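You operate a simulated robot arm through the tools that you are given. There is no shell and no other tool. Be economical: measure what you need, move in short steps, check, and stop when the job is done.

Carry out the task below with a simulated robot arm. There is one attempt and no reset: what you move stays moved.

Task
Run the purple cleaner for 3 minutes, then gauge the stub from its drawer.
Fine: open it only when the lamp is out and leave it open; post over, press the gauge slider down to touch.
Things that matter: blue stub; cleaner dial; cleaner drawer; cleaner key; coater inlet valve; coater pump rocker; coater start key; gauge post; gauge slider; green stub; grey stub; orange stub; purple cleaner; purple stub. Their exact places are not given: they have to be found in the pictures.

Only the result counts: the job must be done as asked and must still hold three seconds after the hand-in. Knocking over, shifting, dropping, spilling or breaking anything else fails it.

Robot
A 6-joint arm with a fingered hand on a trunk, on a base that drives. Base frame: it is fixed to the floor where the robot stands at the start and does not move with it; the origin is under the middle of the robot, x ahead of it, y to its left, z up. Readings come in mm, rad, newtons and seconds.
With the tool pointing down near the work surface it reaches from about 360 to 760 mm from the robot's upright axis, wherever it stands. Its first joint turns from -2.897 to 2.897 rad. Places, roughly: blue stub [500, 1750, 750]; cleaner dial [600, -100, 900]; cleaner drawer [500, -100, 800]; cleaner key [500, -100, 900]; coater inlet valve [400, 400, 900]; coater pump rocker [400, 600, 900]; coater start key [400, 300, 900]; gauge post [700, 800, 900]; gauge slider [700, 700, 900]; green stub [500, 1500, 750]; orange stub [500, 1750, 750]; purple cleaner [600, -100, 800]; shutter lever [600, 500, 1000]; table knob [400, 500, 900]; table spin rocker [400, 600, 900]; thickness dial [500, 300, 900]. Payload 4 kg.
The tool frame sits at the grasp point between the pads (the TCP): z along the fingers, y along the line on which they close. The tips reach 26 mm beyond it. Largest opening 148 mm; the body of the gripper starts 73 mm behind the TCP. The gripper is a hand of 3 fingers: y runs from the thumb to the fingers, the wrist lies at [0, 0, -239] in the tool frame, and closing takes about 1.5 s.
Orientation is that of the tool frame in the base frame, as a unit quaternion [x, y, z, w]. With the fingers straight down and closing along the base's y, the tool's x points along the base's -x, its y along +y and its z along -z.

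Tools
- The arm moves only by the tool arm_command. Its argument "moves" is a list of rows, each a list of 7 numbers: the shift along the tool's x, y, z in units of 20 mm (1.0 is 20 mm), then the turn, a rotation vector about the tool's x, y, z in units of 6 degrees (1.0 is 6 degrees), then the closure in counts, from 0 (fully open) to 255 (shut). In form: [[tx, ty, tz, wx, wy, wz, gripper], ...]. A call has 1 to 20 rows; each row shifts and turns the commanded pose from where the row before left it, along the tool's axes as they then stand. A call with a number of a shift or a turn outside -1 to 1 is refused whole. Rows are played at 5 a second. More than 50 mm and 0.15 rad between two rows, or a gripper value outside its range, and nothing of the call is played. A pose out of reach is approached as far as the arm can. The call stops where the force on the tool passes 80 N (or 10 N more than at its start, if that is more) or the arm is blocked; 0.2 s more then pass. Each finger travels about 153 mm/s and halts on what it meets, pressing with about 29 N; the grip force reading is that of the motor and also rises with nothing between the fingers. The clock runs only during rows and for 0.2 s after the last one: add rows that do not move to give the fingers time. It gives the time, the measured TCP pose, the force on the tool (base axes), the opening and the grip force at its end, in the units of the frame above (readings bear some noise), with the torque about the TCP (base axes, N m) and any sound that the robot's microphone picked up.
- Cameras (640 x 400 px; columns grow to the right, rows downward): "scene" is now at [20.7, 146.1, 1511.5]; the picture's right is [0.03, -1.00, 0.00], its down [-0.65, -0.02, -0.76] and it looks along [0.76, 0.02, -0.65] (base axes); focal length 290 px, centre (320, 200). "wrist" rides on the gripper at [68, -39, -90] in the tool frame; the picture's right is [0.50, 0.87, 0.00], its down [-0.66, 0.38, -0.65] and it looks along [-0.57, 0.33, 0.76] (tool axes); focal length 222 px, centre (320, 200).
- capture(camera): a new picture of that camera. The clock stands still meanwhile.
- raise_lower(by): slides the trunk up (or, below 0, down) by that many mm; the arm and the scene camera ride with it, the base frame stays. It gives what a move gives, with no picture.
- drive_base(legs): drives the robot by 1 to 6 legs, each [ahead, left, turn to the left] in mm, mm and rad, along the robot's own axes; the way and the turn of a leg run together, so that a leg with both is an arc; at most 1500 mm and 3.142 rad a leg. The arm and the cameras ride along, it lands a little off, and it stops where it bumps. It gives what a move gives.
- preshape(shape): the hand has 3 fingers and takes this shape, open, in about a second: jaw (thumb against the fingers, like two jaws); tri (thumb and two fingers); tip (a fingertip pinch); poke (one finger out to press); point (the index stretched); flat (the hand flat); cup (the hand cupped); fist (a fist). The gripper value then closes the fingers along that shape, each until it touches; the sizes above hold for jaw. It gives what a move gives, with no picture.
- turn_head(pan, tilt): turns the head with the scene camera to pan (to the left, within 2.705 rad either way) and tilt (down, from -0.506 to 1.204), counted from straight ahead of the robot. It gives what a move gives.
- pixel_to_xyz(camera, pixels): for up to 12 pixels [column, row] of the newest picture of that camera ("zoom" is the newest enlarged one), the place [x, y, z] in the base frame of the surface seen there, good to about 3 mm, but the place of the scene camera against the robot may be out by one fixed shift of up to 25 mm in any direction. The clock stands still meanwhile.
- close_up(camera, box): a new picture of the part [left, top, right, bottom] of that camera's present view, enlarged. The clock stands still meanwhile.
- hand_in(): hands the job in; it is judged then, once.

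Work in short steps. Measure before you move; look again where a grasp or a placing could have gone wrong, and mend it. You have 80 turns and 68 pictures in all, those below and enlarged ones among them. Open the gripper and draw the arm clear of the work before you hand the job in, unless the task says otherwise; then end with one line.

The tools are called after "Emit:" as name(argument=value, ...) on one line, values as JSON. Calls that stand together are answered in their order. arm_command: Moves the arm, as the interface text tells. Its arguments: {"type":"object","properties":{"moves":{"type":"array"}},"required":["moves"]} The other tools are called the same way: raise_lower (by) slides the trunk up or down; preshape (shape) gives the hand a shape; drive_base (legs) drives the base; turn_head (pan, tilt) turns the head that bears the scene camera; capture (camera) takes a picture; pixel_to_xyz (camera, pixels) gives the place of the surface under pixels of a picture; close_up (camera, box) takes an enlarged picture of a part of a camera's view; hand_in () hands the job in.

At the start:

```text
time: 0.0
eef_pos: [442.4, 213.8, 1291.1]
tcp_rot: [0.0, 1.0, 0.0, -0.001]
ft_force: [-0.6, 0.3, 0.4]
wrist_torque: [0.0, 0.01, -0.01]
grip_width: 147.8
grasp_force: 0.2
shape: jaw
trunk travel left (down, up): [-475.0, 115.0]
robot x, y, heading: [0.9, -2.2, 0.0]
head pan, tilt: [0.028, 0.705]
```

scene: 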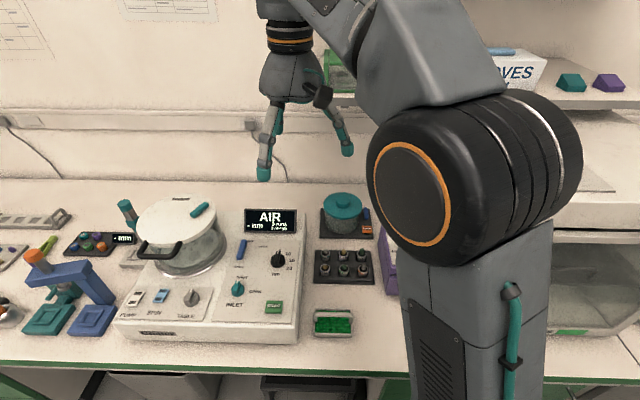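
wrist: 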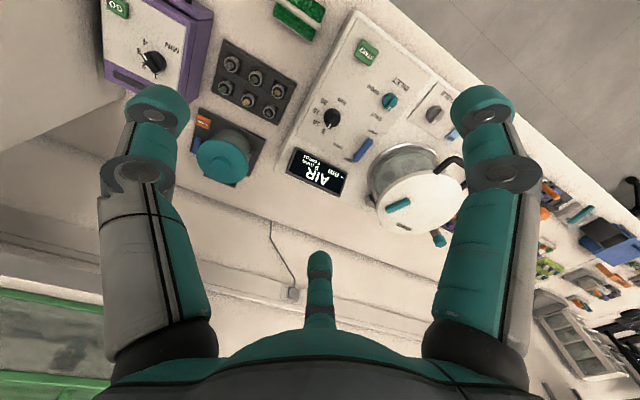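

The wrist picture shows the purple cleaner at top left (100-210, 0-120), with a GO key and dial. I enlarge it, and turn the head to see the gauge.

Emit:
close_up(camera="wrist", box=[80, 0, 240, 130])

Emit:
turn_head(pan=0.7, tilt=0.7)

Emit:
capture(camera="scene")

```text
3.08 times, centred on (160, 65) of wrist
```

zoom: 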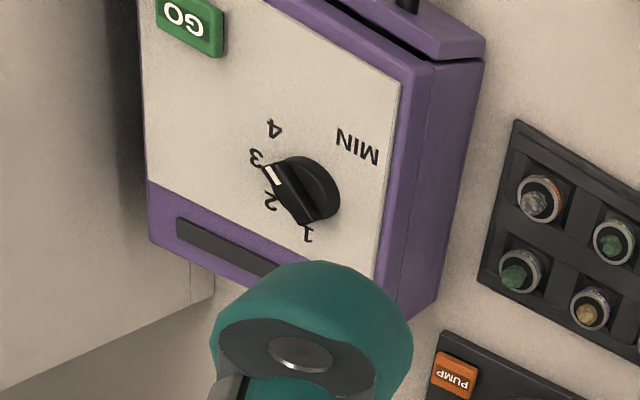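

```text
time: 1.1
eef_pos: [441.6, 213.0, 1291.7]
tcp_rot: [0.0, 1.0, 0.0, 0.001]
ft_force: [-0.4, -0.6, -0.6]
wrist_torque: [-0.04, -0.03, 0.03]
grip_width: 148.0
grasp_force: 0.1
shape: jaw
trunk travel left (down, up): [-475.0, 115.0]
robot x, y, heading: [-3.5, 3.6, 0.0]
head pan, tilt: [0.7, 0.7]
```

```text
64 pictures are left
```

scene: 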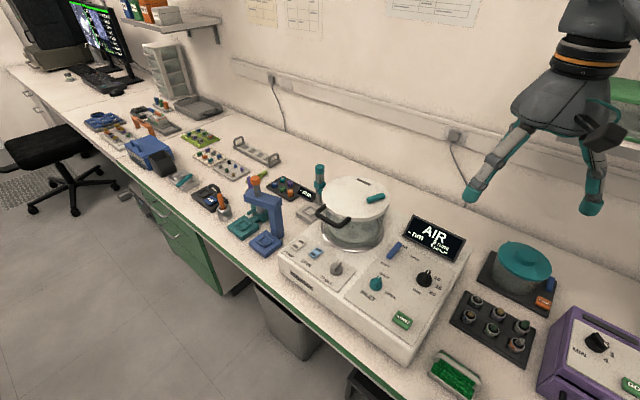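

The dial pointer sits near 3 or between 2 and 3. I enlarge the gauge area around (300,190) and look at the cleaner from the head with pan to the right.

Emit:
close_up(camera="scene", box=[220, 140, 380, 260])

Emit:
pixel_to_xyz(camera="scene", pixels=[[320, 170], [308, 212], [305, 193], [285, 186], [262, 200], [268, 243], [240, 228], [600, 342], [560, 350]])

Emit:
turn_head(pan=-0.3, tilt=0.8)

Emit:
capture(camera="scene")

```text
3.33 times, centred on (300, 200) of scene
```

zoom: 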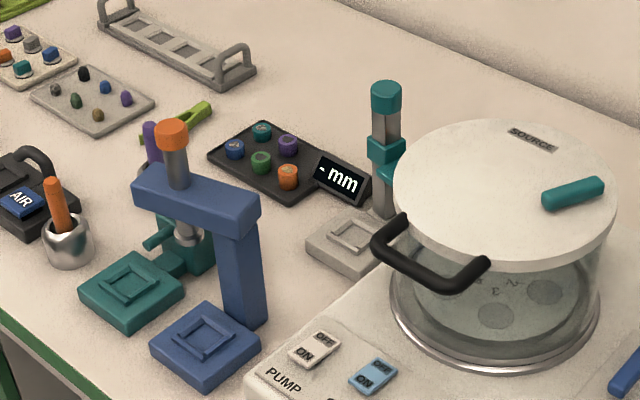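

```text
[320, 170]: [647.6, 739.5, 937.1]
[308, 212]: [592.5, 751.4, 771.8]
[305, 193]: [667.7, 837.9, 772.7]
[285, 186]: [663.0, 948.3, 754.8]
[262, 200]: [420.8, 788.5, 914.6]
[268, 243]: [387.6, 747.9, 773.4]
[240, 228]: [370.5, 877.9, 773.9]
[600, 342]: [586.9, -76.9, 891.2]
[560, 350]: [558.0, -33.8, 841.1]
```

```text
time: 2.3
eef_pos: [442.0, 213.6, 1291.1]
tcp_rot: [0.0, 1.0, 0.0, 0.001]
ft_force: [-0.6, 0.4, 0.2]
wrist_torque: [0.02, 0.01, -0.02]
grip_width: 147.8
grasp_force: 0.1
shape: jaw
trunk travel left (down, up): [-475.0, 115.0]
robot x, y, heading: [4.3, 0.1, 0.001]
head pan, tilt: [-0.3, 0.799]
```

```text
62 pictures are left
```

scene: 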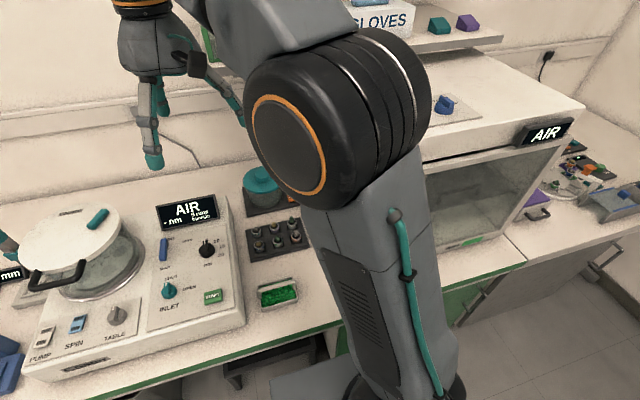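

The cleaner is hidden behind the arm from the head. I measure it from the wrist picture: dial (155,62), GO (118,6), dark bar (127,80), body corners.

Emit:
pixel_to_xyz(camera="wrist", pixels=[[155, 62], [118, 7], [127, 80], [115, 73], [150, 92], [184, 30], [175, 90], [195, 40], [142, 50], [130, 35], [188, 2], [110, 45]])

Emit:
arm_command(moves=[[0, -1, 0.3, 0, 0, 0, 0], [0, -1, 0.3, 0, 0, 0, 0], [0, -1, 0.3, 0, 0, 0, 0], [0, -1, 0.3, 0, 0, 0, 0], [0, -1, 0.3, 0, 0, 0, 0], [0, -1, 0.3, 0, 0, 0, 0], [0, -1, 0.3, 0, 0, 0, 0], [0, -1, 0.3, 0, 0, 0, 0], [0, -1, 0.3, 0, 0, 0, 0], [0, -1, 0.3, 0, 0, 0, 0], [0, -1, 0.3, 0, 0, 0, 0], [0, -1, 0.3, 0, 0, 0, 0], [0, -1, 0.3, 0, 0, 0, 0], [0, -1, 0.3, 0, 0, 0, 0], [0, -1, 0.3, 0, 0, 0, 0], [0, -1, 0.3, 0, 0, 0, 0], [0, -1, 0.3, 0, 0, 0, 0], [0, -1, 0.3, 0, 0, 0, 0], [0, -1, 0.3, 0, 0, 0, 0], [0, 0, 0, 0, 0, 0, 0]])

Emit:
capture(camera="wrist")

Emit:
capture(camera="scene")

```text
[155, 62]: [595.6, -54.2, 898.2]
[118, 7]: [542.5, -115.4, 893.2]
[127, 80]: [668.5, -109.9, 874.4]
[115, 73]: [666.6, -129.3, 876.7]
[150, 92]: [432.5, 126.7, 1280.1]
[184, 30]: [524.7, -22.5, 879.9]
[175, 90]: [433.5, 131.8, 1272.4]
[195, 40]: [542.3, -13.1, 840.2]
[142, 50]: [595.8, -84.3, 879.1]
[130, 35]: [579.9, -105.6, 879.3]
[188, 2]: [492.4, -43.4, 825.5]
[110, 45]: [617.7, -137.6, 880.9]
```

```text
time: 6.1
eef_pos: [442.9, -117.9, 1189.8]
tcp_rot: [-0.004, 1.0, 0.01, 0.003]
ft_force: [-10.2, 53.8, 10.9]
wrist_torque: [-1.49, -0.16, -0.57]
grip_width: 147.6
grasp_force: 0.0
shape: jaw
trunk travel left (down, up): [-475.0, 115.0]
robot x, y, heading: [0.5, 2.0, 0.002]
head pan, tilt: [-0.3, 0.799]
stopped in row 18: the force on the tool passed its limit (the readings are from after the stop); the commanded pose is now the measured one
```

```text
61 pictures are left
```

wrist: 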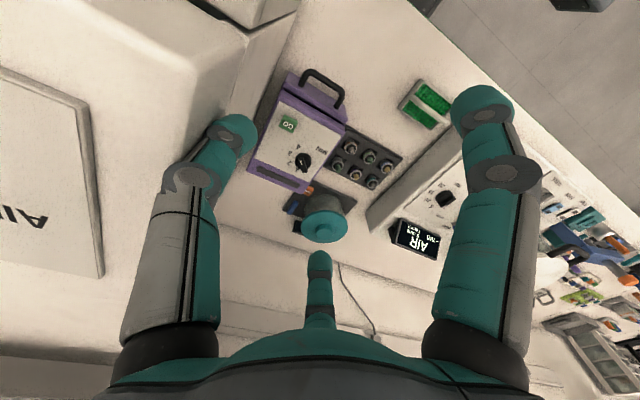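

```text
60 pictures are left
```

scene: 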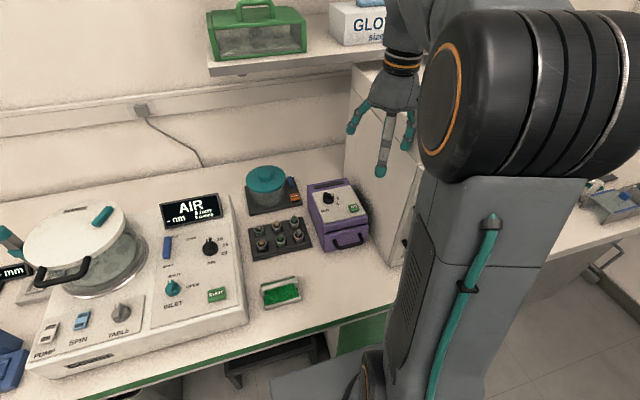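

The thumb side touched the hood on the right (53.8 N along y), so I back off 50 mm at once, then look closely at the cleaner.

Emit:
arm_command(moves=[[0, 1, 0, 0, 0, 0, 0], [0, 1, 0, 0, 0, 0, 0], [0, 1, 0, 0, 0, 0, 0]])

Emit:
close_up(camera="wrist", box=[200, 50, 360, 200])

Emit:
close_up(camera="scene", box=[240, 150, 400, 270])

```text
time: 6.9
eef_pos: [443.7, -71.4, 1188.6]
tcp_rot: [-0.003, 1.0, 0.006, 0.004]
ft_force: [-0.5, -0.5, 0.1]
wrist_torque: [0.0, -0.02, 0.02]
grip_width: 147.9
grasp_force: 0.1
shape: jaw
trunk travel left (down, up): [-475.0, 115.0]
robot x, y, heading: [-1.3, -2.8, -0.0]
head pan, tilt: [-0.3, 0.799]
```

```text
2.67 times, centred on (280, 125) of wrist
```

zoom: 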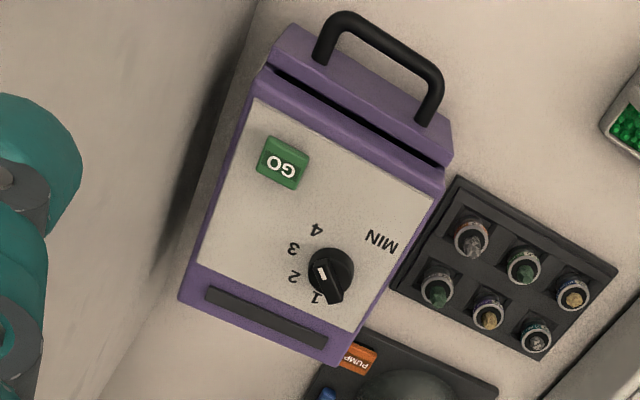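

```text
3.33 times, centred on (320, 210) of scene
```

zoom: 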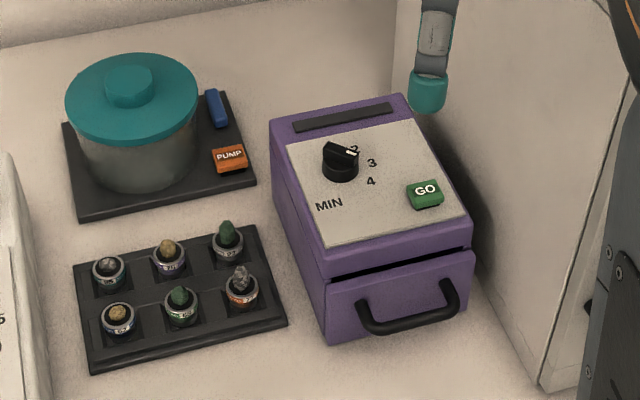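

Fingers are free now. I come closer to the dial to read it, lowering and moving 30 mm ahead.

Emit:
arm_command(moves=[[-0.5, 0, 1, 0, 0, 0, 0], [-0.5, 0, 1, 0, 0, 0, 0], [-0.5, 0, 1, 0, 0, 0, 0], [-0.5, 0, 1, 0, 0, 0, 0], [0, 0, 1, 0, 0, 0, 0], [0, 0, 1, 0, 0, 0, 0], [0, 0, 1, 0, 0, 0, 0]])

Emit:
close_up(camera="wrist", box=[200, 70, 360, 190])

```text
time: 8.5
eef_pos: [484.0, -67.8, 1048.3]
tcp_rot: [-0.002, 1.0, 0.008, 0.004]
ft_force: [-0.2, 0.4, 0.0]
wrist_torque: [-0.01, 0.01, 0.02]
grip_width: 147.8
grasp_force: 0.1
shape: jaw
trunk travel left (down, up): [-475.0, 115.0]
robot x, y, heading: [0.2, 1.7, 0.002]
head pan, tilt: [-0.3, 0.799]
```

```text
3.33 times, centred on (280, 130) of wrist
```

zoom: 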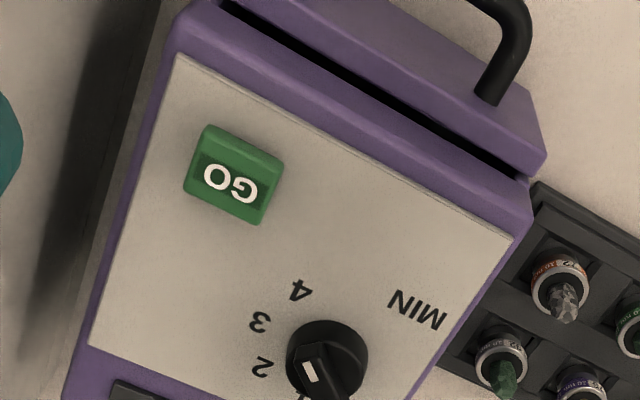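

The knob's mark lies low near 1–2. I measure the labels and take a full-framed view of the dial.

Emit:
pixel_to_xyz(camera="zoom", pixels=[[235, 178], [340, 350], [300, 290], [260, 322], [262, 367], [310, 370], [365, 355], [415, 308], [488, 98], [525, 40], [500, 0], [530, 160]])

Emit:
close_up(camera="wrist", box=[245, 130, 325, 210])

```text
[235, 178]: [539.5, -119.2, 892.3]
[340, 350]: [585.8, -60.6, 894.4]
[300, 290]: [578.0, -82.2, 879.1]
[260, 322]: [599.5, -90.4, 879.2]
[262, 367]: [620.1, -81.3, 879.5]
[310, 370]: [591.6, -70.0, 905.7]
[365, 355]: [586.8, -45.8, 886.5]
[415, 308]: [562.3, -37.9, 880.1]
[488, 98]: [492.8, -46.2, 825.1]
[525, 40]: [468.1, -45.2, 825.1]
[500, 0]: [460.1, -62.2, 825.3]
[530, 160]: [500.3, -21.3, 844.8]
```

```text
5.00 times, centred on (285, 170) of wrist
```

zoom: 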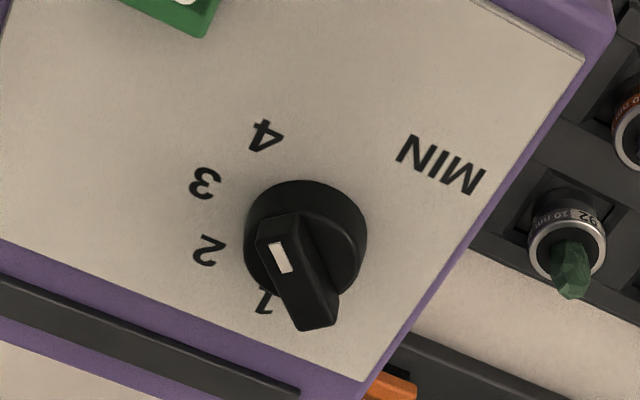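

The knob is a round skirt with a bar; the white mark is near the bar's upper-left end. I measure the bar's top and labels exactly.

Emit:
pixel_to_xyz(camera="zoom", pixels=[[275, 244], [285, 270], [268, 222], [300, 322], [333, 300], [330, 325], [252, 240], [360, 240], [310, 188], [262, 300], [208, 250], [265, 135]])

```text
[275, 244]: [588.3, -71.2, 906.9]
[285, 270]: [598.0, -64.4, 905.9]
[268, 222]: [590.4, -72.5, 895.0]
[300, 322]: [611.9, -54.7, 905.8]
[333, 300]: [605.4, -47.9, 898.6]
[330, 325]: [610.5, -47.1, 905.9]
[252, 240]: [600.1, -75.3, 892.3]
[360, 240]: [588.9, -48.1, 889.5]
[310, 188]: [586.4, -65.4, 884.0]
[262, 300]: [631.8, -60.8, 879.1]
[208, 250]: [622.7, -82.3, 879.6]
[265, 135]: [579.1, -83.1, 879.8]
```

Labels from the knob centre (599,-60): 4 at ~227°, 3 at 270°, 2 at 315°, 1 at 0°. The bar (dir ~223°) points at 4, so it needs +45° CCW. I shape the hand to a fingertip pinch and look at it.

Emit:
preshape(shape="tip")

Emit:
capture(camera="wrist")

```text
time: 9.4
eef_pos: [482.9, -66.8, 1049.5]
tcp_rot: [-0.002, 1.0, 0.008, 0.003]
ft_force: [0.0, 0.2, 0.1]
wrist_torque: [0.02, -0.02, -0.01]
grip_width: 147.9
grasp_force: 0.1
shape: tip
trunk travel left (down, up): [-475.0, 115.0]
robot x, y, heading: [0.7, 0.9, 0.006]
head pan, tilt: [-0.3, 0.799]
```

```text
55 pictures are left
```

wrist: 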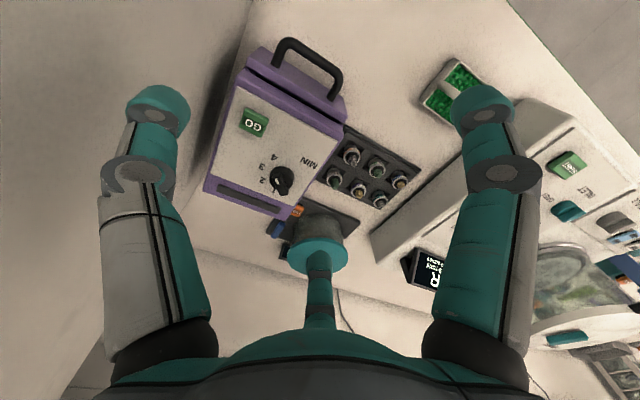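

The open tip shape looks like the jaw. I measure the fingertips at (155,95), (483,95), (318,262) and close to see where they meet.

Emit:
pixel_to_xyz(camera="wrist", pixels=[[155, 97], [483, 97], [318, 256], [318, 272]])

Emit:
arm_command(moves=[[0, 0, 0, 0, 0, 0, 215], [0, 0, 0, 0, 0, 0, 215], [0, 0, 0, 0, 0, 0, 215], [0, 0, 0, 0, 0, 0, 215], [0, 0, 0, 0, 0, 0, 215], [0, 0, 0, 0, 0, 0, 215], [0, 0, 0, 0, 0, 0, 215]])

Emit:
capture(camera="wrist")

```text
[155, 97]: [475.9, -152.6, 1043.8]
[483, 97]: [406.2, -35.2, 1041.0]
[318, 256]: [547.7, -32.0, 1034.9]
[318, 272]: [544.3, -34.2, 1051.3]
```

```text
time: 11.0
eef_pos: [484.6, -67.5, 1049.9]
tcp_rot: [-0.002, 1.0, 0.008, 0.003]
ft_force: [0.2, 0.1, -0.5]
wrist_torque: [-0.02, -0.01, 0.04]
grip_width: 23.5
grasp_force: 0.0
shape: tip
trunk travel left (down, up): [-475.0, 115.0]
robot x, y, heading: [0.3, 4.5, 0.004]
head pan, tilt: [-0.3, 0.799]
```

```text
54 pictures are left
```

wrist: 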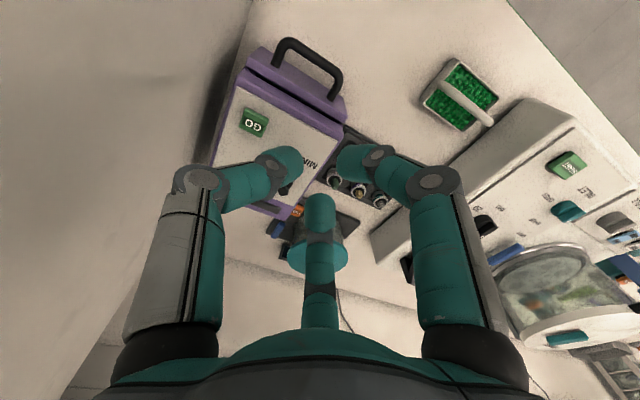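

In tip shape the three fingers close radially at 120°. I measure the tips now and compare with the jaw shape closed.

Emit:
pixel_to_xyz(camera="wrist", pixels=[[292, 160], [348, 160], [320, 203]])

Emit:
preshape(shape="jaw")

Emit:
arm_command(moves=[[0, 0, 0, 0, 0, 0, 215], [0, 0, 0, 0, 0, 0, 215], [0, 0, 0, 0, 0, 0, 215], [0, 0, 0, 0, 0, 0, 215], [0, 0, 0, 0, 0, 0, 215], [0, 0, 0, 0, 0, 0, 215], [0, 0, 0, 0, 0, 0, 215]])

Emit:
capture(camera="wrist")

```text
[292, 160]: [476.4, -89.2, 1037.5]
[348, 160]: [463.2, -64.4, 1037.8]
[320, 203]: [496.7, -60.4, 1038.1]
```

```text
time: 11.9
eef_pos: [483.5, -68.1, 1048.3]
tcp_rot: [-0.002, 1.0, 0.008, 0.002]
ft_force: [0.2, 0.2, -0.3]
wrist_torque: [-0.01, 0.03, 0.02]
grip_width: 147.8
grasp_force: 0.1
shape: jaw
trunk travel left (down, up): [-475.0, 115.0]
robot x, y, heading: [-0.4, 0.6, 0.005]
head pan, tilt: [-0.3, 0.799]
```

```text
time: 13.5
eef_pos: [484.1, -68.3, 1049.5]
tcp_rot: [-0.002, 1.0, 0.008, 0.003]
ft_force: [-0.2, -0.6, -0.6]
wrist_torque: [-0.01, -0.04, 0.01]
grip_width: 23.7
grasp_force: 0.0
shape: jaw
trunk travel left (down, up): [-475.0, 115.0]
robot x, y, heading: [2.0, 0.9, 0.001]
head pan, tilt: [-0.3, 0.799]
```

```text
53 pictures are left
```

wrist: 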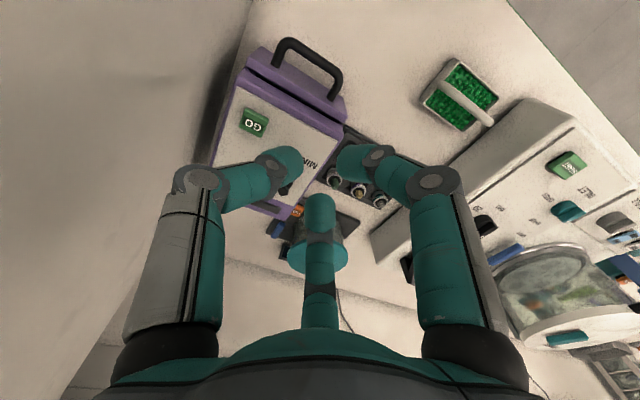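

Jaw closes the same way: thumb at -y, fingers at ±x,+y, radial. I open, move over the knob centre (599,-60), yaw 45° CCW so the thumb faces the bar's flat side, and lower to z≈965 to check.

Emit:
arm_command(moves=[[-0.96, 0.07, 0, 0, 0, 0, 0], [-0.96, 0.07, 0, 0, 0, 0, 0], [-0.96, 0.07, 0, 0, 0, 0, 0], [-0.96, 0.07, 0, 0, 0, 0, 0], [-0.96, 0.07, 0, 0, 0, 0, 0], [-0.96, 0.07, 0, 0, 0, 0, 0], [0, 0, 0, 0, 0, -0.94, 0], [0, 0, 0, 0, 0, -0.94, 0], [0, 0, 0, 0, 0, -0.94, 0], [0, 0, 0, 0, 0, -0.94, 0], [0, 0, 0, 0, 0, -0.94, 0], [0, 0, 0, 0, 0, -0.94, 0], [0, 0, 0, 0, 0, -0.94, 0], [0, 0, 0, 0, 0, -0.94, 0], [0, 0, 1, 0, 0, 0, 0], [0, 0, 1, 0, 0, 0, 0], [0, 0, 1, 0, 0, 0, 0], [0, 0, 1, 0, 0, 0, 0], [0, 0, 0, 0, 0, 0, 0]])

Emit:
capture(camera="wrist")

Emit:
close_up(camera="scene", box=[240, 120, 420, 260])

```text
time: 17.5
eef_pos: [599.9, -59.2, 971.0]
tcp_rot: [-0.386, 0.923, 0.006, 0.006]
ft_force: [0.5, -0.4, -0.3]
wrist_torque: [-0.03, 0.0, 0.04]
grip_width: 147.8
grasp_force: 0.1
shape: jaw
trunk travel left (down, up): [-475.0, 115.0]
robot x, y, heading: [0.5, 2.2, -0.0]
head pan, tilt: [-0.3, 0.799]
```

```text
52 pictures are left
```

wrist: 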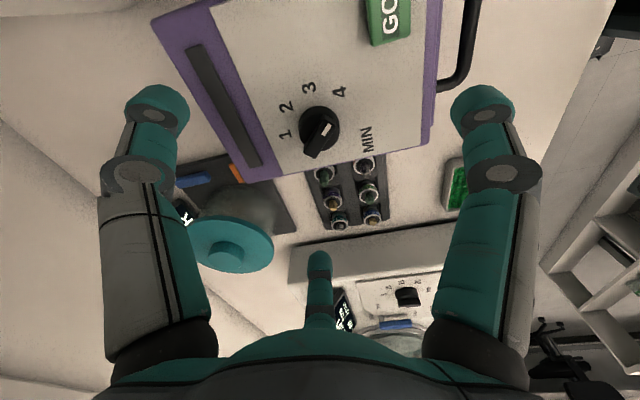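

```text
2.86 times, centred on (330, 190) of scene
```

zoom: 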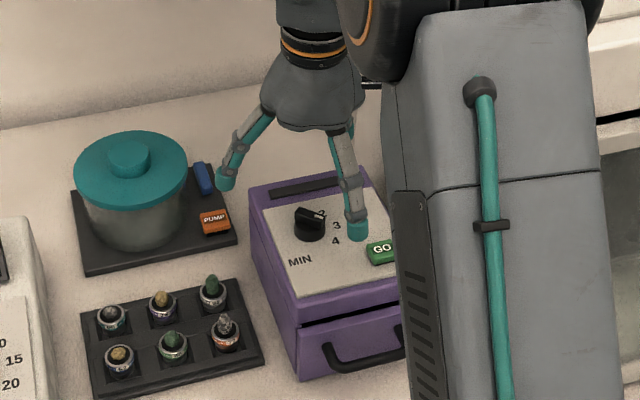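

I check the pot lid height near the third finger at (619,12), and re-measure the knob bar from here.

Emit:
pixel_to_xyz(camera="wrist", pixels=[[225, 250], [210, 225], [265, 245], [327, 129], [313, 152], [337, 122], [303, 128], [330, 107], [320, 140]])

```text
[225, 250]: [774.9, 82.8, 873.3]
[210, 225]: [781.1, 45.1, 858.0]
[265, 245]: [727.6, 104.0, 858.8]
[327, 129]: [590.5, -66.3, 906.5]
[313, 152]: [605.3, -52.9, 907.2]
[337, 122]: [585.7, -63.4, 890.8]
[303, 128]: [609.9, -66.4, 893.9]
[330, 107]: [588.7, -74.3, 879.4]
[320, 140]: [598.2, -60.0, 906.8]
```

Lid is clear (873). The knob centre is (598,-60). I lower 52 mm and close on the bar.

Emit:
arm_command(moves=[[0, 0, 0.9, 0, 0, 0, 0], [0, 0, 0.9, 0, 0, 0, 0], [0, 0, 0.8, 0, 0, 0, 0], [0, 0, 0, 0, 0, 0, 120], [0, 0, 0, 0, 0, 0, 180], [0, 0, 0, 0, 0, 0, 255], [0, 0, 0, 0, 0, 0, 255], [0, 0, 0, 0, 0, 0, 255], [0, 0, 0, 0, 0, 0, 255], [0, 0, 0, 0, 0, 0, 255], [0, 0, 0, 0, 0, 0, 255]])

Emit:
capture(camera="wrist")

```text
time: 19.9
eef_pos: [599.8, -57.1, 918.6]
tcp_rot: [-0.385, 0.923, 0.005, 0.006]
ft_force: [-1.2, 1.5, 5.7]
wrist_torque: [-0.07, -0.03, 0.07]
grip_width: 22.1
grasp_force: 29.3
shape: jaw
trunk travel left (down, up): [-475.0, 115.0]
robot x, y, heading: [0.9, -0.1, 0.003]
head pan, tilt: [-0.3, 0.799]
```

```text
50 pictures are left
```

wrist: 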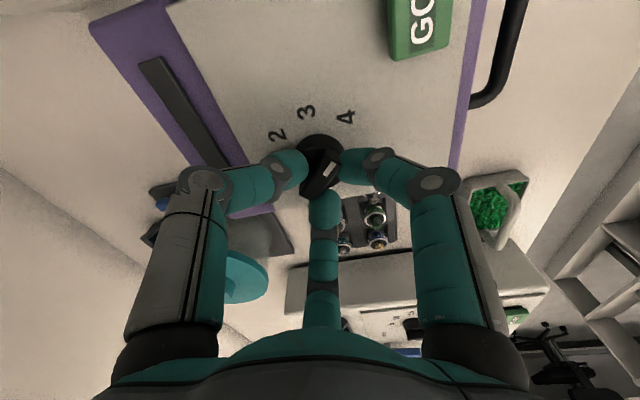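

The knob is held by three fingers (22 mm, 29 N). I turn 45° CCW and look.

Emit:
arm_command(moves=[[0, 0, 0, 0, 0, -0.94, 255], [0, 0, 0, 0, 0, -0.94, 255], [0, 0, 0, 0, 0, -0.94, 255], [0, 0, 0, 0, 0, -0.94, 255], [0, 0, 0, 0, 0, -0.94, 255], [0, 0, 0, 0, 0, -0.94, 255], [0, 0, 0, 0, 0, -0.94, 255], [0, 0, 0, 0, 0, -0.94, 255], [0, 0, 0, 0, 0, 0, 255]])

Emit:
close_up(camera="wrist", box=[240, 60, 400, 220])

```text
time: 21.9
eef_pos: [535.0, 63.6, 854.0]
tcp_rot: [-0.696, 0.718, -0.035, -0.005]
ft_force: [-0.1, -0.7, -0.7]
wrist_torque: [0.01, 0.02, -0.01]
grip_width: 13.6
grasp_force: 28.8
shape: jaw
out of reach, approached as far as the arm can: row 3, 4, 5, 6, 7, 8
trunk travel left (down, up): [-475.0, 115.0]
robot x, y, heading: [0.7, -1.1, 0.005]
head pan, tilt: [-0.3, 0.799]
```

```text
2.50 times, centred on (320, 140) of wrist
```

zoom: 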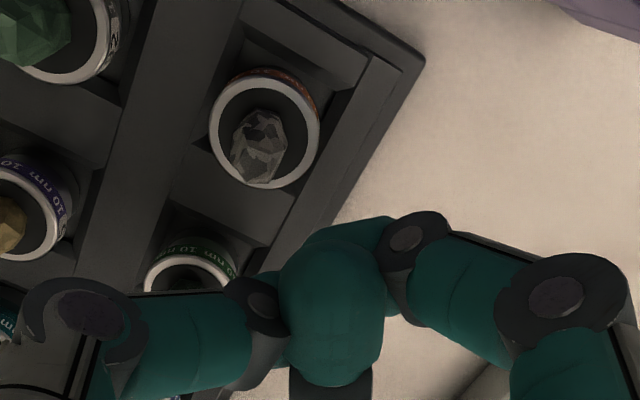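

The wrist limit made the arm wander off to (535,64,854). I look at the scene before anything else.

Emit:
capture(camera="scene")

Emit:
capture(camera="wrist")

```text
48 pictures are left
```

scene: 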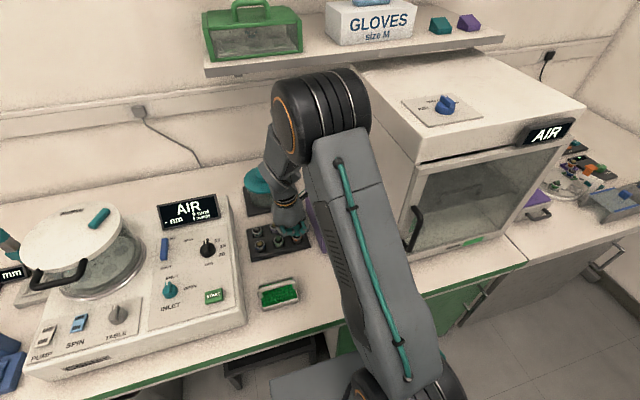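

```text
47 pictures are left
```

wrist: 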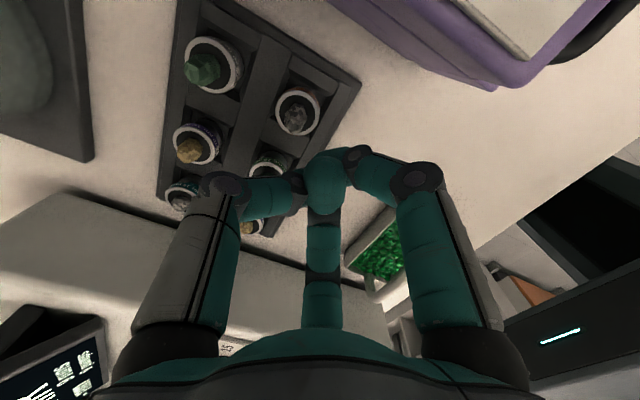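

Nothing looks shifted. I raise with the trunk 110 mm, which is a safe straight lift, then unwind the yaw.

Emit:
raise_lower(by=110)

Emit:
arm_command(moves=[[0, 0, 0, 0, 0, 0, 255]])

```text
time: 23.3
eef_pos: [536.2, 62.8, 964.3]
tcp_rot: [-0.695, 0.718, -0.036, -0.005]
ft_force: [0.4, -0.1, -0.2]
wrist_torque: [-0.01, -0.02, -0.02]
grip_width: 13.7
grasp_force: 28.8
shape: jaw
trunk travel left (down, up): [-585.0, 5.0]
robot x, y, heading: [-1.3, 0.4, 0.005]
head pan, tilt: [-0.3, 0.799]
```

```text
time: 23.7
eef_pos: [537.7, 63.0, 964.7]
tcp_rot: [-0.696, 0.717, -0.035, -0.005]
ft_force: [-0.1, 0.5, 0.1]
wrist_torque: [0.0, -0.01, -0.03]
grip_width: 14.1
grasp_force: 29.3
shape: jaw
trunk travel left (down, up): [-585.0, 5.0]
robot x, y, heading: [-0.7, -1.0, 0.008]
head pan, tilt: [-0.3, 0.799]
```

The commanded pose is where it is. I unwind the yaw by 90° in place, opening the hand, and look at the knob.

Emit:
arm_command(moves=[[0, 0, -1, 0, 0, 0.94, 255], [0, 0, -1, 0, 0, 0.94, 255], [0, 0, 0, 0, 0, 0.94, 0], [0, 0, 0, 0, 0, 0.94, 0], [0, 0, 0, 0, 0, 0.94, 0], [0, 0, 0, 0, 0, 0.94, 0], [0, 0, 0, 0, 0, 0.94, 0], [0, 0, 0, 0, 0, 0.94, 0], [0, 0, 0, 0, 0, 0.94, 0], [0, 0, 0, 0, 0, 0.94, 0], [0, 0, 0, 0, 0, 0.94, 0], [0, 0, 0, 0, 0, 0.94, 0], [0, 0, 0, 0, 0, 0.94, 0], [0, 0, 0, 0, 0, 0.94, 0], [0, 0, 0, 0, 0, 0.94, 0], [0, 0, 0, 0, 0, 0.9, 0]])

Emit:
capture(camera="wrist")

```text
time: 27.1
eef_pos: [535.0, 65.7, 1004.8]
tcp_rot: [0.017, 0.999, -0.029, 0.021]
ft_force: [-1.3, 1.0, 0.4]
wrist_torque: [-0.01, -0.02, 0.02]
grip_width: 148.1
grasp_force: 0.2
shape: jaw
trunk travel left (down, up): [-585.0, 5.0]
robot x, y, heading: [1.5, 1.5, -0.0]
head pan, tilt: [-0.3, 0.799]
```

```text
46 pictures are left
```

wrist: 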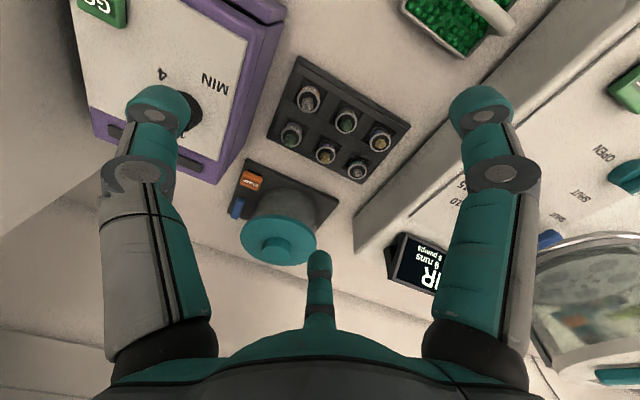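

The stub tray is undisturbed. I correct the small tilt and move back to view the dial.

Emit:
arm_command(moves=[[0, 0, 0, -0.55, 0.4, -0.32, 0], [0.36, -0.96, -0.3, 0, 0, 0, 0], [0.36, -0.96, -0.3, 0, 0, 0, 0], [0.36, -0.96, -0.3, 0, 0, 0, 0], [0.36, -0.96, -0.3, 0, 0, 0, 0], [0.36, -0.96, -0.3, 0, 0, 0, 0], [0.36, -0.96, -0.3, 0, 0, 0, 0], [0.36, -0.96, -0.3, 0, 0, 0, 0], [0, 0, 0, 0, 0, 0, 0]])

Emit:
close_up(camera="wrist", box=[200, 60, 360, 220])

```text
time: 29.1
eef_pos: [483.0, -70.2, 1045.7]
tcp_rot: [0.0, 1.0, 0.0, -0.001]
ft_force: [0.3, 0.3, -0.2]
wrist_torque: [-0.01, 0.02, -0.01]
grip_width: 147.7
grasp_force: 0.1
shape: jaw
trunk travel left (down, up): [-585.0, 5.0]
robot x, y, heading: [-4.8, 1.7, 0.003]
head pan, tilt: [-0.3, 0.799]
```

```text
2.50 times, centred on (280, 140) of wrist
```

zoom: 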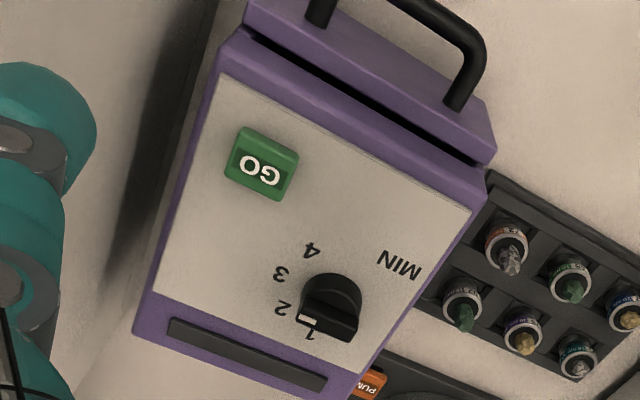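

The knob turned too; the white mark is at (308,320). I measure the bar ends and GO to check the box has not shifted.

Emit:
pixel_to_xyz(camera="zoom", pixels=[[308, 320], [315, 324], [345, 337], [302, 312], [262, 160], [310, 250], [282, 272], [284, 308], [460, 100], [325, 10], [465, 50], [420, 20]])

```text
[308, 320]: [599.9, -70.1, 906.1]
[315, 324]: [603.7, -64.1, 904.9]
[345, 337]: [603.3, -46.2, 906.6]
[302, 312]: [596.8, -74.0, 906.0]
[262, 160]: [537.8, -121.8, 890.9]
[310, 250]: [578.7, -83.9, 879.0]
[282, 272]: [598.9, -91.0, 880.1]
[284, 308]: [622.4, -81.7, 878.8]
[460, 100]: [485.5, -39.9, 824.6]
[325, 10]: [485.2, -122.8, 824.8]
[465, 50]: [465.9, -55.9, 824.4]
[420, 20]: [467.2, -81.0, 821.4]
```

The bar now points close to 270°, i.e. at 3. One finer look to be sure.

Emit:
close_up(camera="wrist", box=[290, 145, 370, 215])

```text
5.71 times, centred on (330, 180) of wrist
```

zoom: 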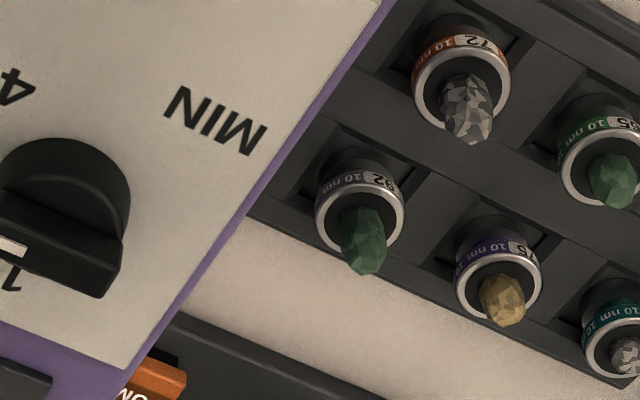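

I cropped off-centre; the knob is at about (284,185). Again.

Emit:
close_up(camera="wrist", box=[244, 150, 324, 220])

```text
5.71 times, centred on (284, 185) of wrist
```

zoom: 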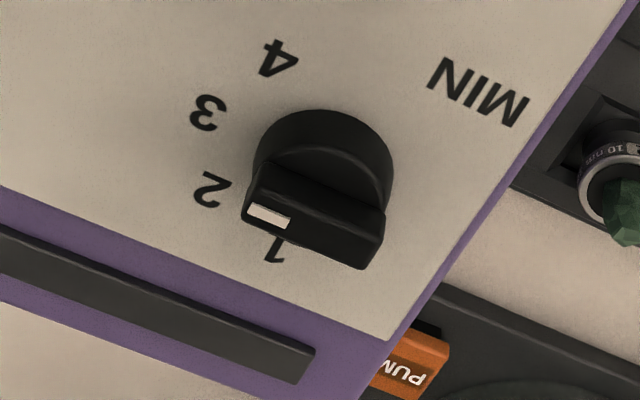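

Emit:
pixel_to_xyz(camera="zoom", pixels=[[252, 212], [288, 223], [247, 222], [360, 266], [268, 170], [378, 210], [275, 190], [375, 225], [362, 250], [258, 195]])

```text
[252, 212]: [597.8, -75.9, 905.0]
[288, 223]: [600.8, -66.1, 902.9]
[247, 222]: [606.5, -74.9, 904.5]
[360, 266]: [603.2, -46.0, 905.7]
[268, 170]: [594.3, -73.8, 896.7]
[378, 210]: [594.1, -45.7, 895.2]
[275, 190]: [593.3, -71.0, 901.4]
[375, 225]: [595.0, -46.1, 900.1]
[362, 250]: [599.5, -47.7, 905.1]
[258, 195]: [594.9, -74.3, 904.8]
```

Bar edges run exactly along y: the dial is at 3. Next I press GO at (538,-120, top ≈892): close the fingers, move above it, yaw 45° CCW to keep the thumb off the hood, and lower to z≈935.

Emit:
arm_command(moves=[[0, 0, 0, 0, 0, 0, 255], [0, 0, 0, 0, 0, 0, 255], [0, 0, 0, 0, 0, 0, 255], [0, 0, 0, 0, 0, -0.94, 255], [0, 0, 0, 0, 0, -0.94, 255], [0, 0, 0, 0, 0, -0.94, 255], [0, 0, 0, 0, 0, -0.94, 255], [0, 0, 0, 0, 0, -0.94, 255], [0, 0, 0, 0, 0, -0.94, 255], [0, 0, 0, 0, 0, -0.94, 255], [0, 0, 0, 0, 0, -0.94, 255], [-0.05, -0.92, 0.9, 0, 0, 0, 255], [-0.05, -0.92, 0.9, 0, 0, 0, 255], [-0.05, -0.92, 0.9, 0, 0, 0, 255], [-0.05, -0.92, 0.9, 0, 0, 0, 255], [0, 0, 0.9, 0, 0, 0, 255], [0, 0, 0.9, 0, 0, 0, 255], [0, 0, 0, 0, 0, 0, 255]])

Emit:
capture(camera="wrist")

```text
time: 32.4
eef_pos: [546.7, -81.6, 973.7]
tcp_rot: [-0.394, 0.919, 0.0, 0.0]
ft_force: [2.7, 60.0, 11.6]
wrist_torque: [-7.37, 0.63, -0.99]
grip_width: 0.0
grasp_force: 28.9
shape: jaw
trunk travel left (down, up): [-585.0, 5.0]
robot x, y, heading: [4.4, 6.9, 0.024]
head pan, tilt: [-0.3, 0.799]
stopped in row 16: the force on the tool passed its limit (the readings are from after the stop); the commanded pose is now the measured one
```

```text
42 pictures are left
```

wrist: 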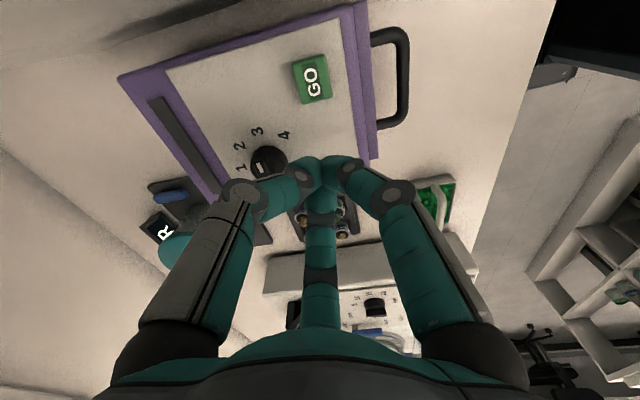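

The camera bracket (yawed toward the hood) touched it: +60 N in y, acting ~120 mm above the TCP. I back off 40 mm in +y, then yaw 106° clockwise so camera faces away from the hood.

Emit:
arm_command(moves=[[-0.72, 0.69, 0, 0, 0, 0, 255], [-0.72, 0.69, 0, 0, 0, 0, 255], [0, 0, -0.5, 0, 0, 0, 255], [0, 0, 0, 0, 0, 1, 255], [0, 0, 0, 0, 0, 1, 255], [0, 0, 0, 0, 0, 1, 255], [0, 0, 0, 0, 0, 1, 255], [0, 0, 0, 0, 0, 1, 255], [0, 0, 0, 0, 0, 1, 255], [0, 0, 0, 0, 0, 1, 255], [0, 0, 0, 0, 0, 1, 255], [0, 0, 0, 0, 0, 1, 255], [0, 0, 0, 0, 0, 1, 255], [0, 0, 0, 0, 0, 1, 255], [0, 0, 0, 0, 0, 1, 255], [0, 0, 0, 0, 0, 1, 255], [0, 0, 0, 0, 0, 1, 255], [0, 0, 0, 0, 0, 1, 255], [0, 0, 0, 0, 0, 1, 255], [0, 0, 0, 0, 0, 1, 255]])

Emit:
capture(camera="wrist")

Emit:
capture(camera="scene")

```text
time: 36.6
eef_pos: [546.2, -55.2, 983.3]
tcp_rot: [0.471, 0.882, 0.001, -0.001]
ft_force: [0.2, -0.3, -0.3]
wrist_torque: [0.0, 0.03, -0.02]
grip_width: 0.0
grasp_force: 29.4
shape: jaw
trunk travel left (down, up): [-585.0, 5.0]
robot x, y, heading: [3.5, 10.3, 0.013]
head pan, tilt: [-0.3, 0.799]
```

```text
41 pictures are left
```

wrist: 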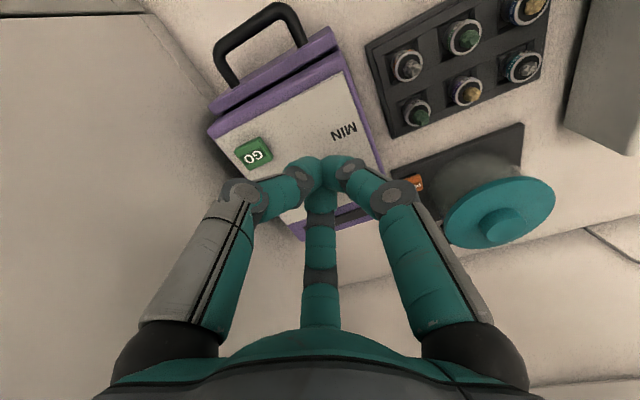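

```text
40 pictures are left
```

scene: 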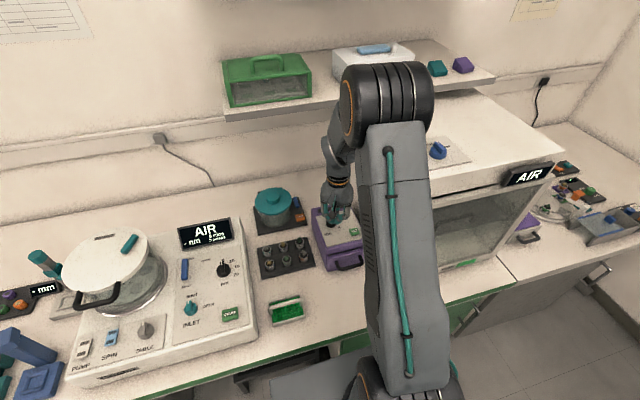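

The dial is still at 3 presumably; I measure the hood wall from this picture, at (60,150), (150,150), (140,30), and GO at (253,153).

Emit:
pixel_to_xyz(camera="wrist", pixels=[[60, 150], [150, 150], [140, 25], [195, 110], [253, 153], [30, 250], [330, 160], [243, 190], [340, 190], [100, 80]])

```text
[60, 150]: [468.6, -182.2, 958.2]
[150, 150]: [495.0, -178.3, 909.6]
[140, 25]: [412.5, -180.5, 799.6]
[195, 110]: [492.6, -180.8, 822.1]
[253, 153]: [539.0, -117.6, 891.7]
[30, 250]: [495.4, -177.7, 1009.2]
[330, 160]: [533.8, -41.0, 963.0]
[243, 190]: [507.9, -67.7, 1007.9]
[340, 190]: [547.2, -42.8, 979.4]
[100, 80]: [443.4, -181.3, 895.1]
```

The wall is at y≈-180, only 62 mm from GO. I tilt the hand 20° so its palm leans away from the hood, shift to (539,-109) and lower to z≈928.

Emit:
arm_command(moves=[[0, 0, 0, 0.46, -0.69, 0, 255], [0, 0, 0, 0.46, -0.69, 0, 255], [0, 0, 0, 0.46, -0.69, 0, 255], [0, 0, 0, 0.46, -0.69, 0, 255], [-0.64, -0.57, 0.31, 0, 0, 0, 255], [-0.64, -0.57, 0.31, 0, 0, 0, 255], [-0.64, -0.57, 0.31, 0, 0, 0, 255], [0.26, 0.17, 0.86, 0, 0, 0, 255], [0.26, 0.17, 0.86, 0, 0, 0, 255], [0.26, 0.17, 0.86, 0, 0, 0, 255]])

Emit:
capture(camera="wrist")

```text
time: 38.8
eef_pos: [539.3, -107.9, 928.1]
tcp_rot: [0.463, 0.87, -0.15, 0.08]
ft_force: [-0.1, 0.0, -0.1]
wrist_torque: [0.01, -0.04, -0.02]
grip_width: 0.1
grasp_force: 28.9
shape: jaw
trunk travel left (down, up): [-585.0, 5.0]
robot x, y, heading: [9.2, 13.9, 0.017]
head pan, tilt: [-0.3, 0.799]
```

```text
39 pictures are left
```

wrist: 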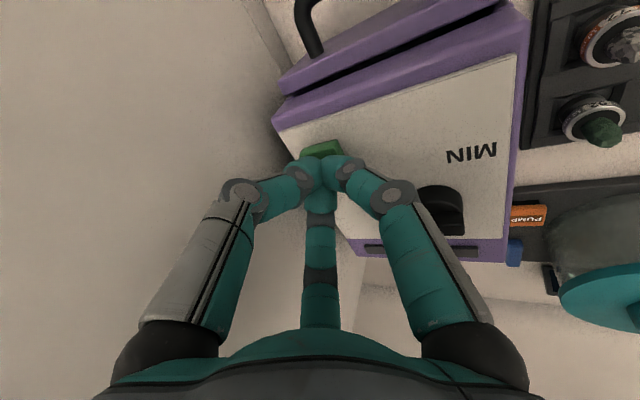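

The finger bunch is right over GO. I press down about 20 mm in small steps, then lift.

Emit:
arm_command(moves=[[0.07, 0.05, 0.235, 0, 0, 0, 255], [0.07, 0.05, 0.235, 0, 0, 0, 255], [0.07, 0.05, 0.235, 0, 0, 0, 255], [0.07, 0.05, 0.235, 0, 0, 0, 255]])

```text
time: 39.8
eef_pos: [539.9, -107.7, 912.3]
tcp_rot: [0.463, 0.87, -0.15, 0.084]
ft_force: [1.6, 6.7, 35.3]
wrist_torque: [-0.08, -0.22, 0.04]
grip_width: 0.0
grasp_force: 29.2
shape: jaw
trunk travel left (down, up): [-585.0, 5.0]
robot x, y, heading: [5.4, 10.2, 0.015]
head pan, tilt: [-0.3, 0.799]
heard: click
```

Click heard at 35 N. I lift 80 mm and back away in +y, then look at the lamp and the key.

Emit:
arm_command(moves=[[-0.28, -0.19, -0.94, 0, 0, 0, 255], [-0.28, -0.19, -0.94, 0, 0, 0, 255], [-0.28, -0.19, -0.94, 0, 0, 0, 255], [-0.28, -0.19, -0.94, 0, 0, 0, 255], [0.78, 0.52, -0.34, 0, 0, 0, 255], [0.78, 0.52, -0.34, 0, 0, 0, 255], [0.78, 0.52, -0.34, 0, 0, 0, 255]])

Emit:
capture(camera="wrist")

```text
time: 41.4
eef_pos: [538.7, -47.9, 987.1]
tcp_rot: [0.462, 0.87, -0.15, 0.081]
ft_force: [0.4, -0.7, -0.4]
wrist_torque: [-0.01, -0.01, -0.02]
grip_width: 0.0
grasp_force: 29.2
shape: jaw
trunk travel left (down, up): [-585.0, 5.0]
robot x, y, heading: [-0.3, 8.5, 0.015]
head pan, tilt: [-0.3, 0.799]
```

```text
38 pictures are left
```

wrist: 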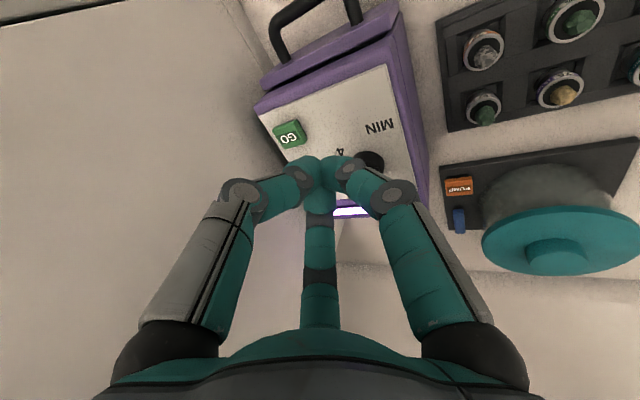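

The lamp strip is lit. Meanwhile I un-tilt, yaw to -90° (thumb toward -x), and move to near the drawer handle to inspect it.

Emit:
arm_command(moves=[[0, 0, 0, -0.46, 0.69, 0, 255], [0, 0, 0, -0.46, 0.69, 0, 255], [0, 0, 0, -0.46, 0.69, 0, 255], [0, 0, 0, -0.46, 0.69, 0, 255], [0, 0, 0, 0, 0, 0.95, 200], [0, 0, 0, 0, 0, 0.95, 200], [0, 0, 0, 0, 0, 0.95, 200], [0, 0, 0, 0, 0, 0.95, 200], [0, 0, 0, 0, 0, 0.95, 200], [0, 0, 0, 0, 0, 0.95, 200], [-0.3, -0.9, 0, 0, 0, 0, 200], [-0.3, -0.9, 0, 0, 0, 0, 200], [-0.3, -0.9, 0, 0, 0, 0, 200], [-0.3, -0.9, 0, 0, 0, 0, 200], [-0.3, -0.9, 0, 0, 0, 0, 200], [-0.3, -0.9, 0, 0, 0, 0, 200]])

Emit:
capture(camera="wrist")

```text
time: 44.8
eef_pos: [430.0, -84.7, 988.9]
tcp_rot: [0.708, 0.706, 0.002, -0.003]
ft_force: [0.9, 0.2, -0.6]
wrist_torque: [0.01, -0.02, 0.02]
grip_width: 31.7
grasp_force: 0.1
shape: jaw
trunk travel left (down, up): [-585.0, 5.0]
robot x, y, heading: [4.9, 9.9, 0.019]
head pan, tilt: [-0.3, 0.799]
```

```text
37 pictures are left
```

wrist: 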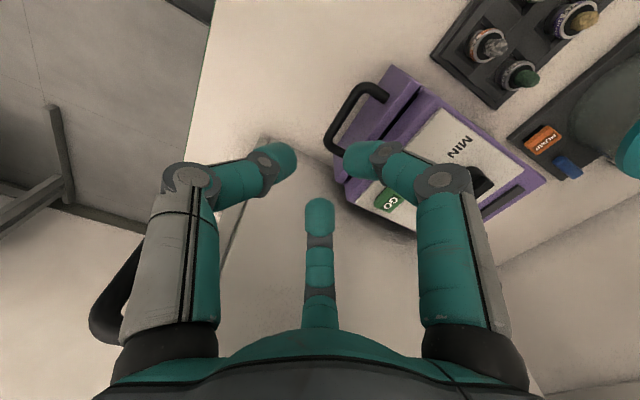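

I enlarge the handle/lamp region.

Emit:
close_up(camera="wrist", box=[310, 60, 560, 220])

```text
2.50 times, centred on (435, 140) of wrist
```

zoom: 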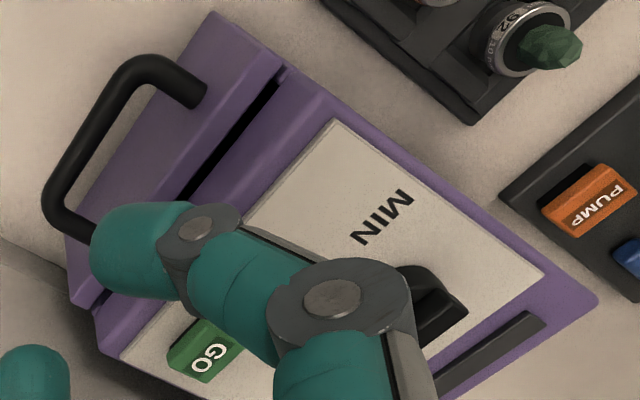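

The lamp is dark again. I measure the handle bar, its legs and the drawer face.

Emit:
pixel_to_xyz(camera="zoom", pixels=[[55, 195], [100, 115], [130, 65], [150, 62], [197, 93], [112, 118], [145, 82], [190, 110], [160, 140], [75, 215], [215, 20], [110, 170]])

Emit:
close_up(camera="scene", box=[290, 190, 390, 280])

```text
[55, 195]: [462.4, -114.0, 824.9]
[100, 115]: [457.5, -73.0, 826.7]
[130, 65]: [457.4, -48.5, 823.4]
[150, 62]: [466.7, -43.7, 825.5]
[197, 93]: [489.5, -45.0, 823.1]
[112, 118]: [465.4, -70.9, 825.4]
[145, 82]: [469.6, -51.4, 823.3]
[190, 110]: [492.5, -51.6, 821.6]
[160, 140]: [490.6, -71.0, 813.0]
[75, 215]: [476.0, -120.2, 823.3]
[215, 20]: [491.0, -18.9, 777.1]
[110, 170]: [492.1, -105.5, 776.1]
```

```text
4.44 times, centred on (340, 235) of scene
```

zoom: 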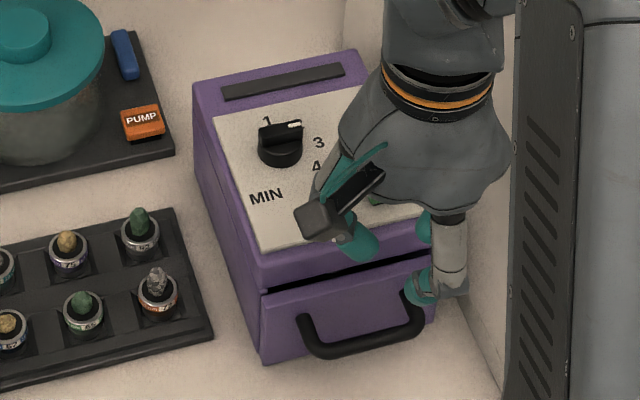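

The handle bar is at x≈457–467, y −48…−118, z≈821; the face is at x≈492, leaving a 25 mm gap. I try the poke shape to see whether one straight finger could hook it.

Emit:
preshape(shape="poke")

Emit:
capture(camera="wrist")

```text
time: 45.7
eef_pos: [430.3, -84.0, 988.0]
tcp_rot: [0.708, 0.706, 0.002, -0.002]
ft_force: [0.2, 0.4, -0.2]
wrist_torque: [0.01, -0.02, 0.0]
grip_width: 0.0
grasp_force: 0.1
shape: poke
trunk travel left (down, up): [-585.0, 5.0]
robot x, y, heading: [4.8, 7.4, 0.019]
head pan, tilt: [-0.3, 0.799]
```

```text
34 pictures are left
```

wrist: 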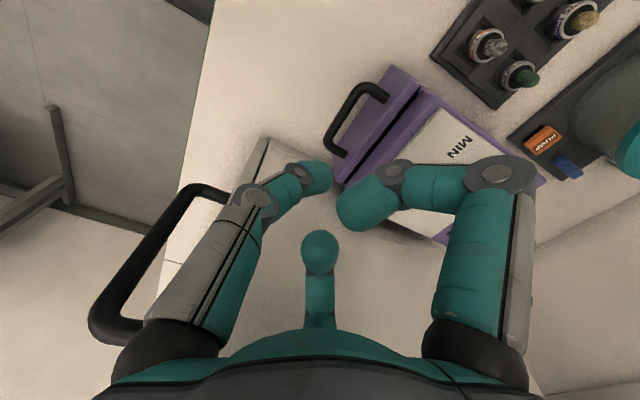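

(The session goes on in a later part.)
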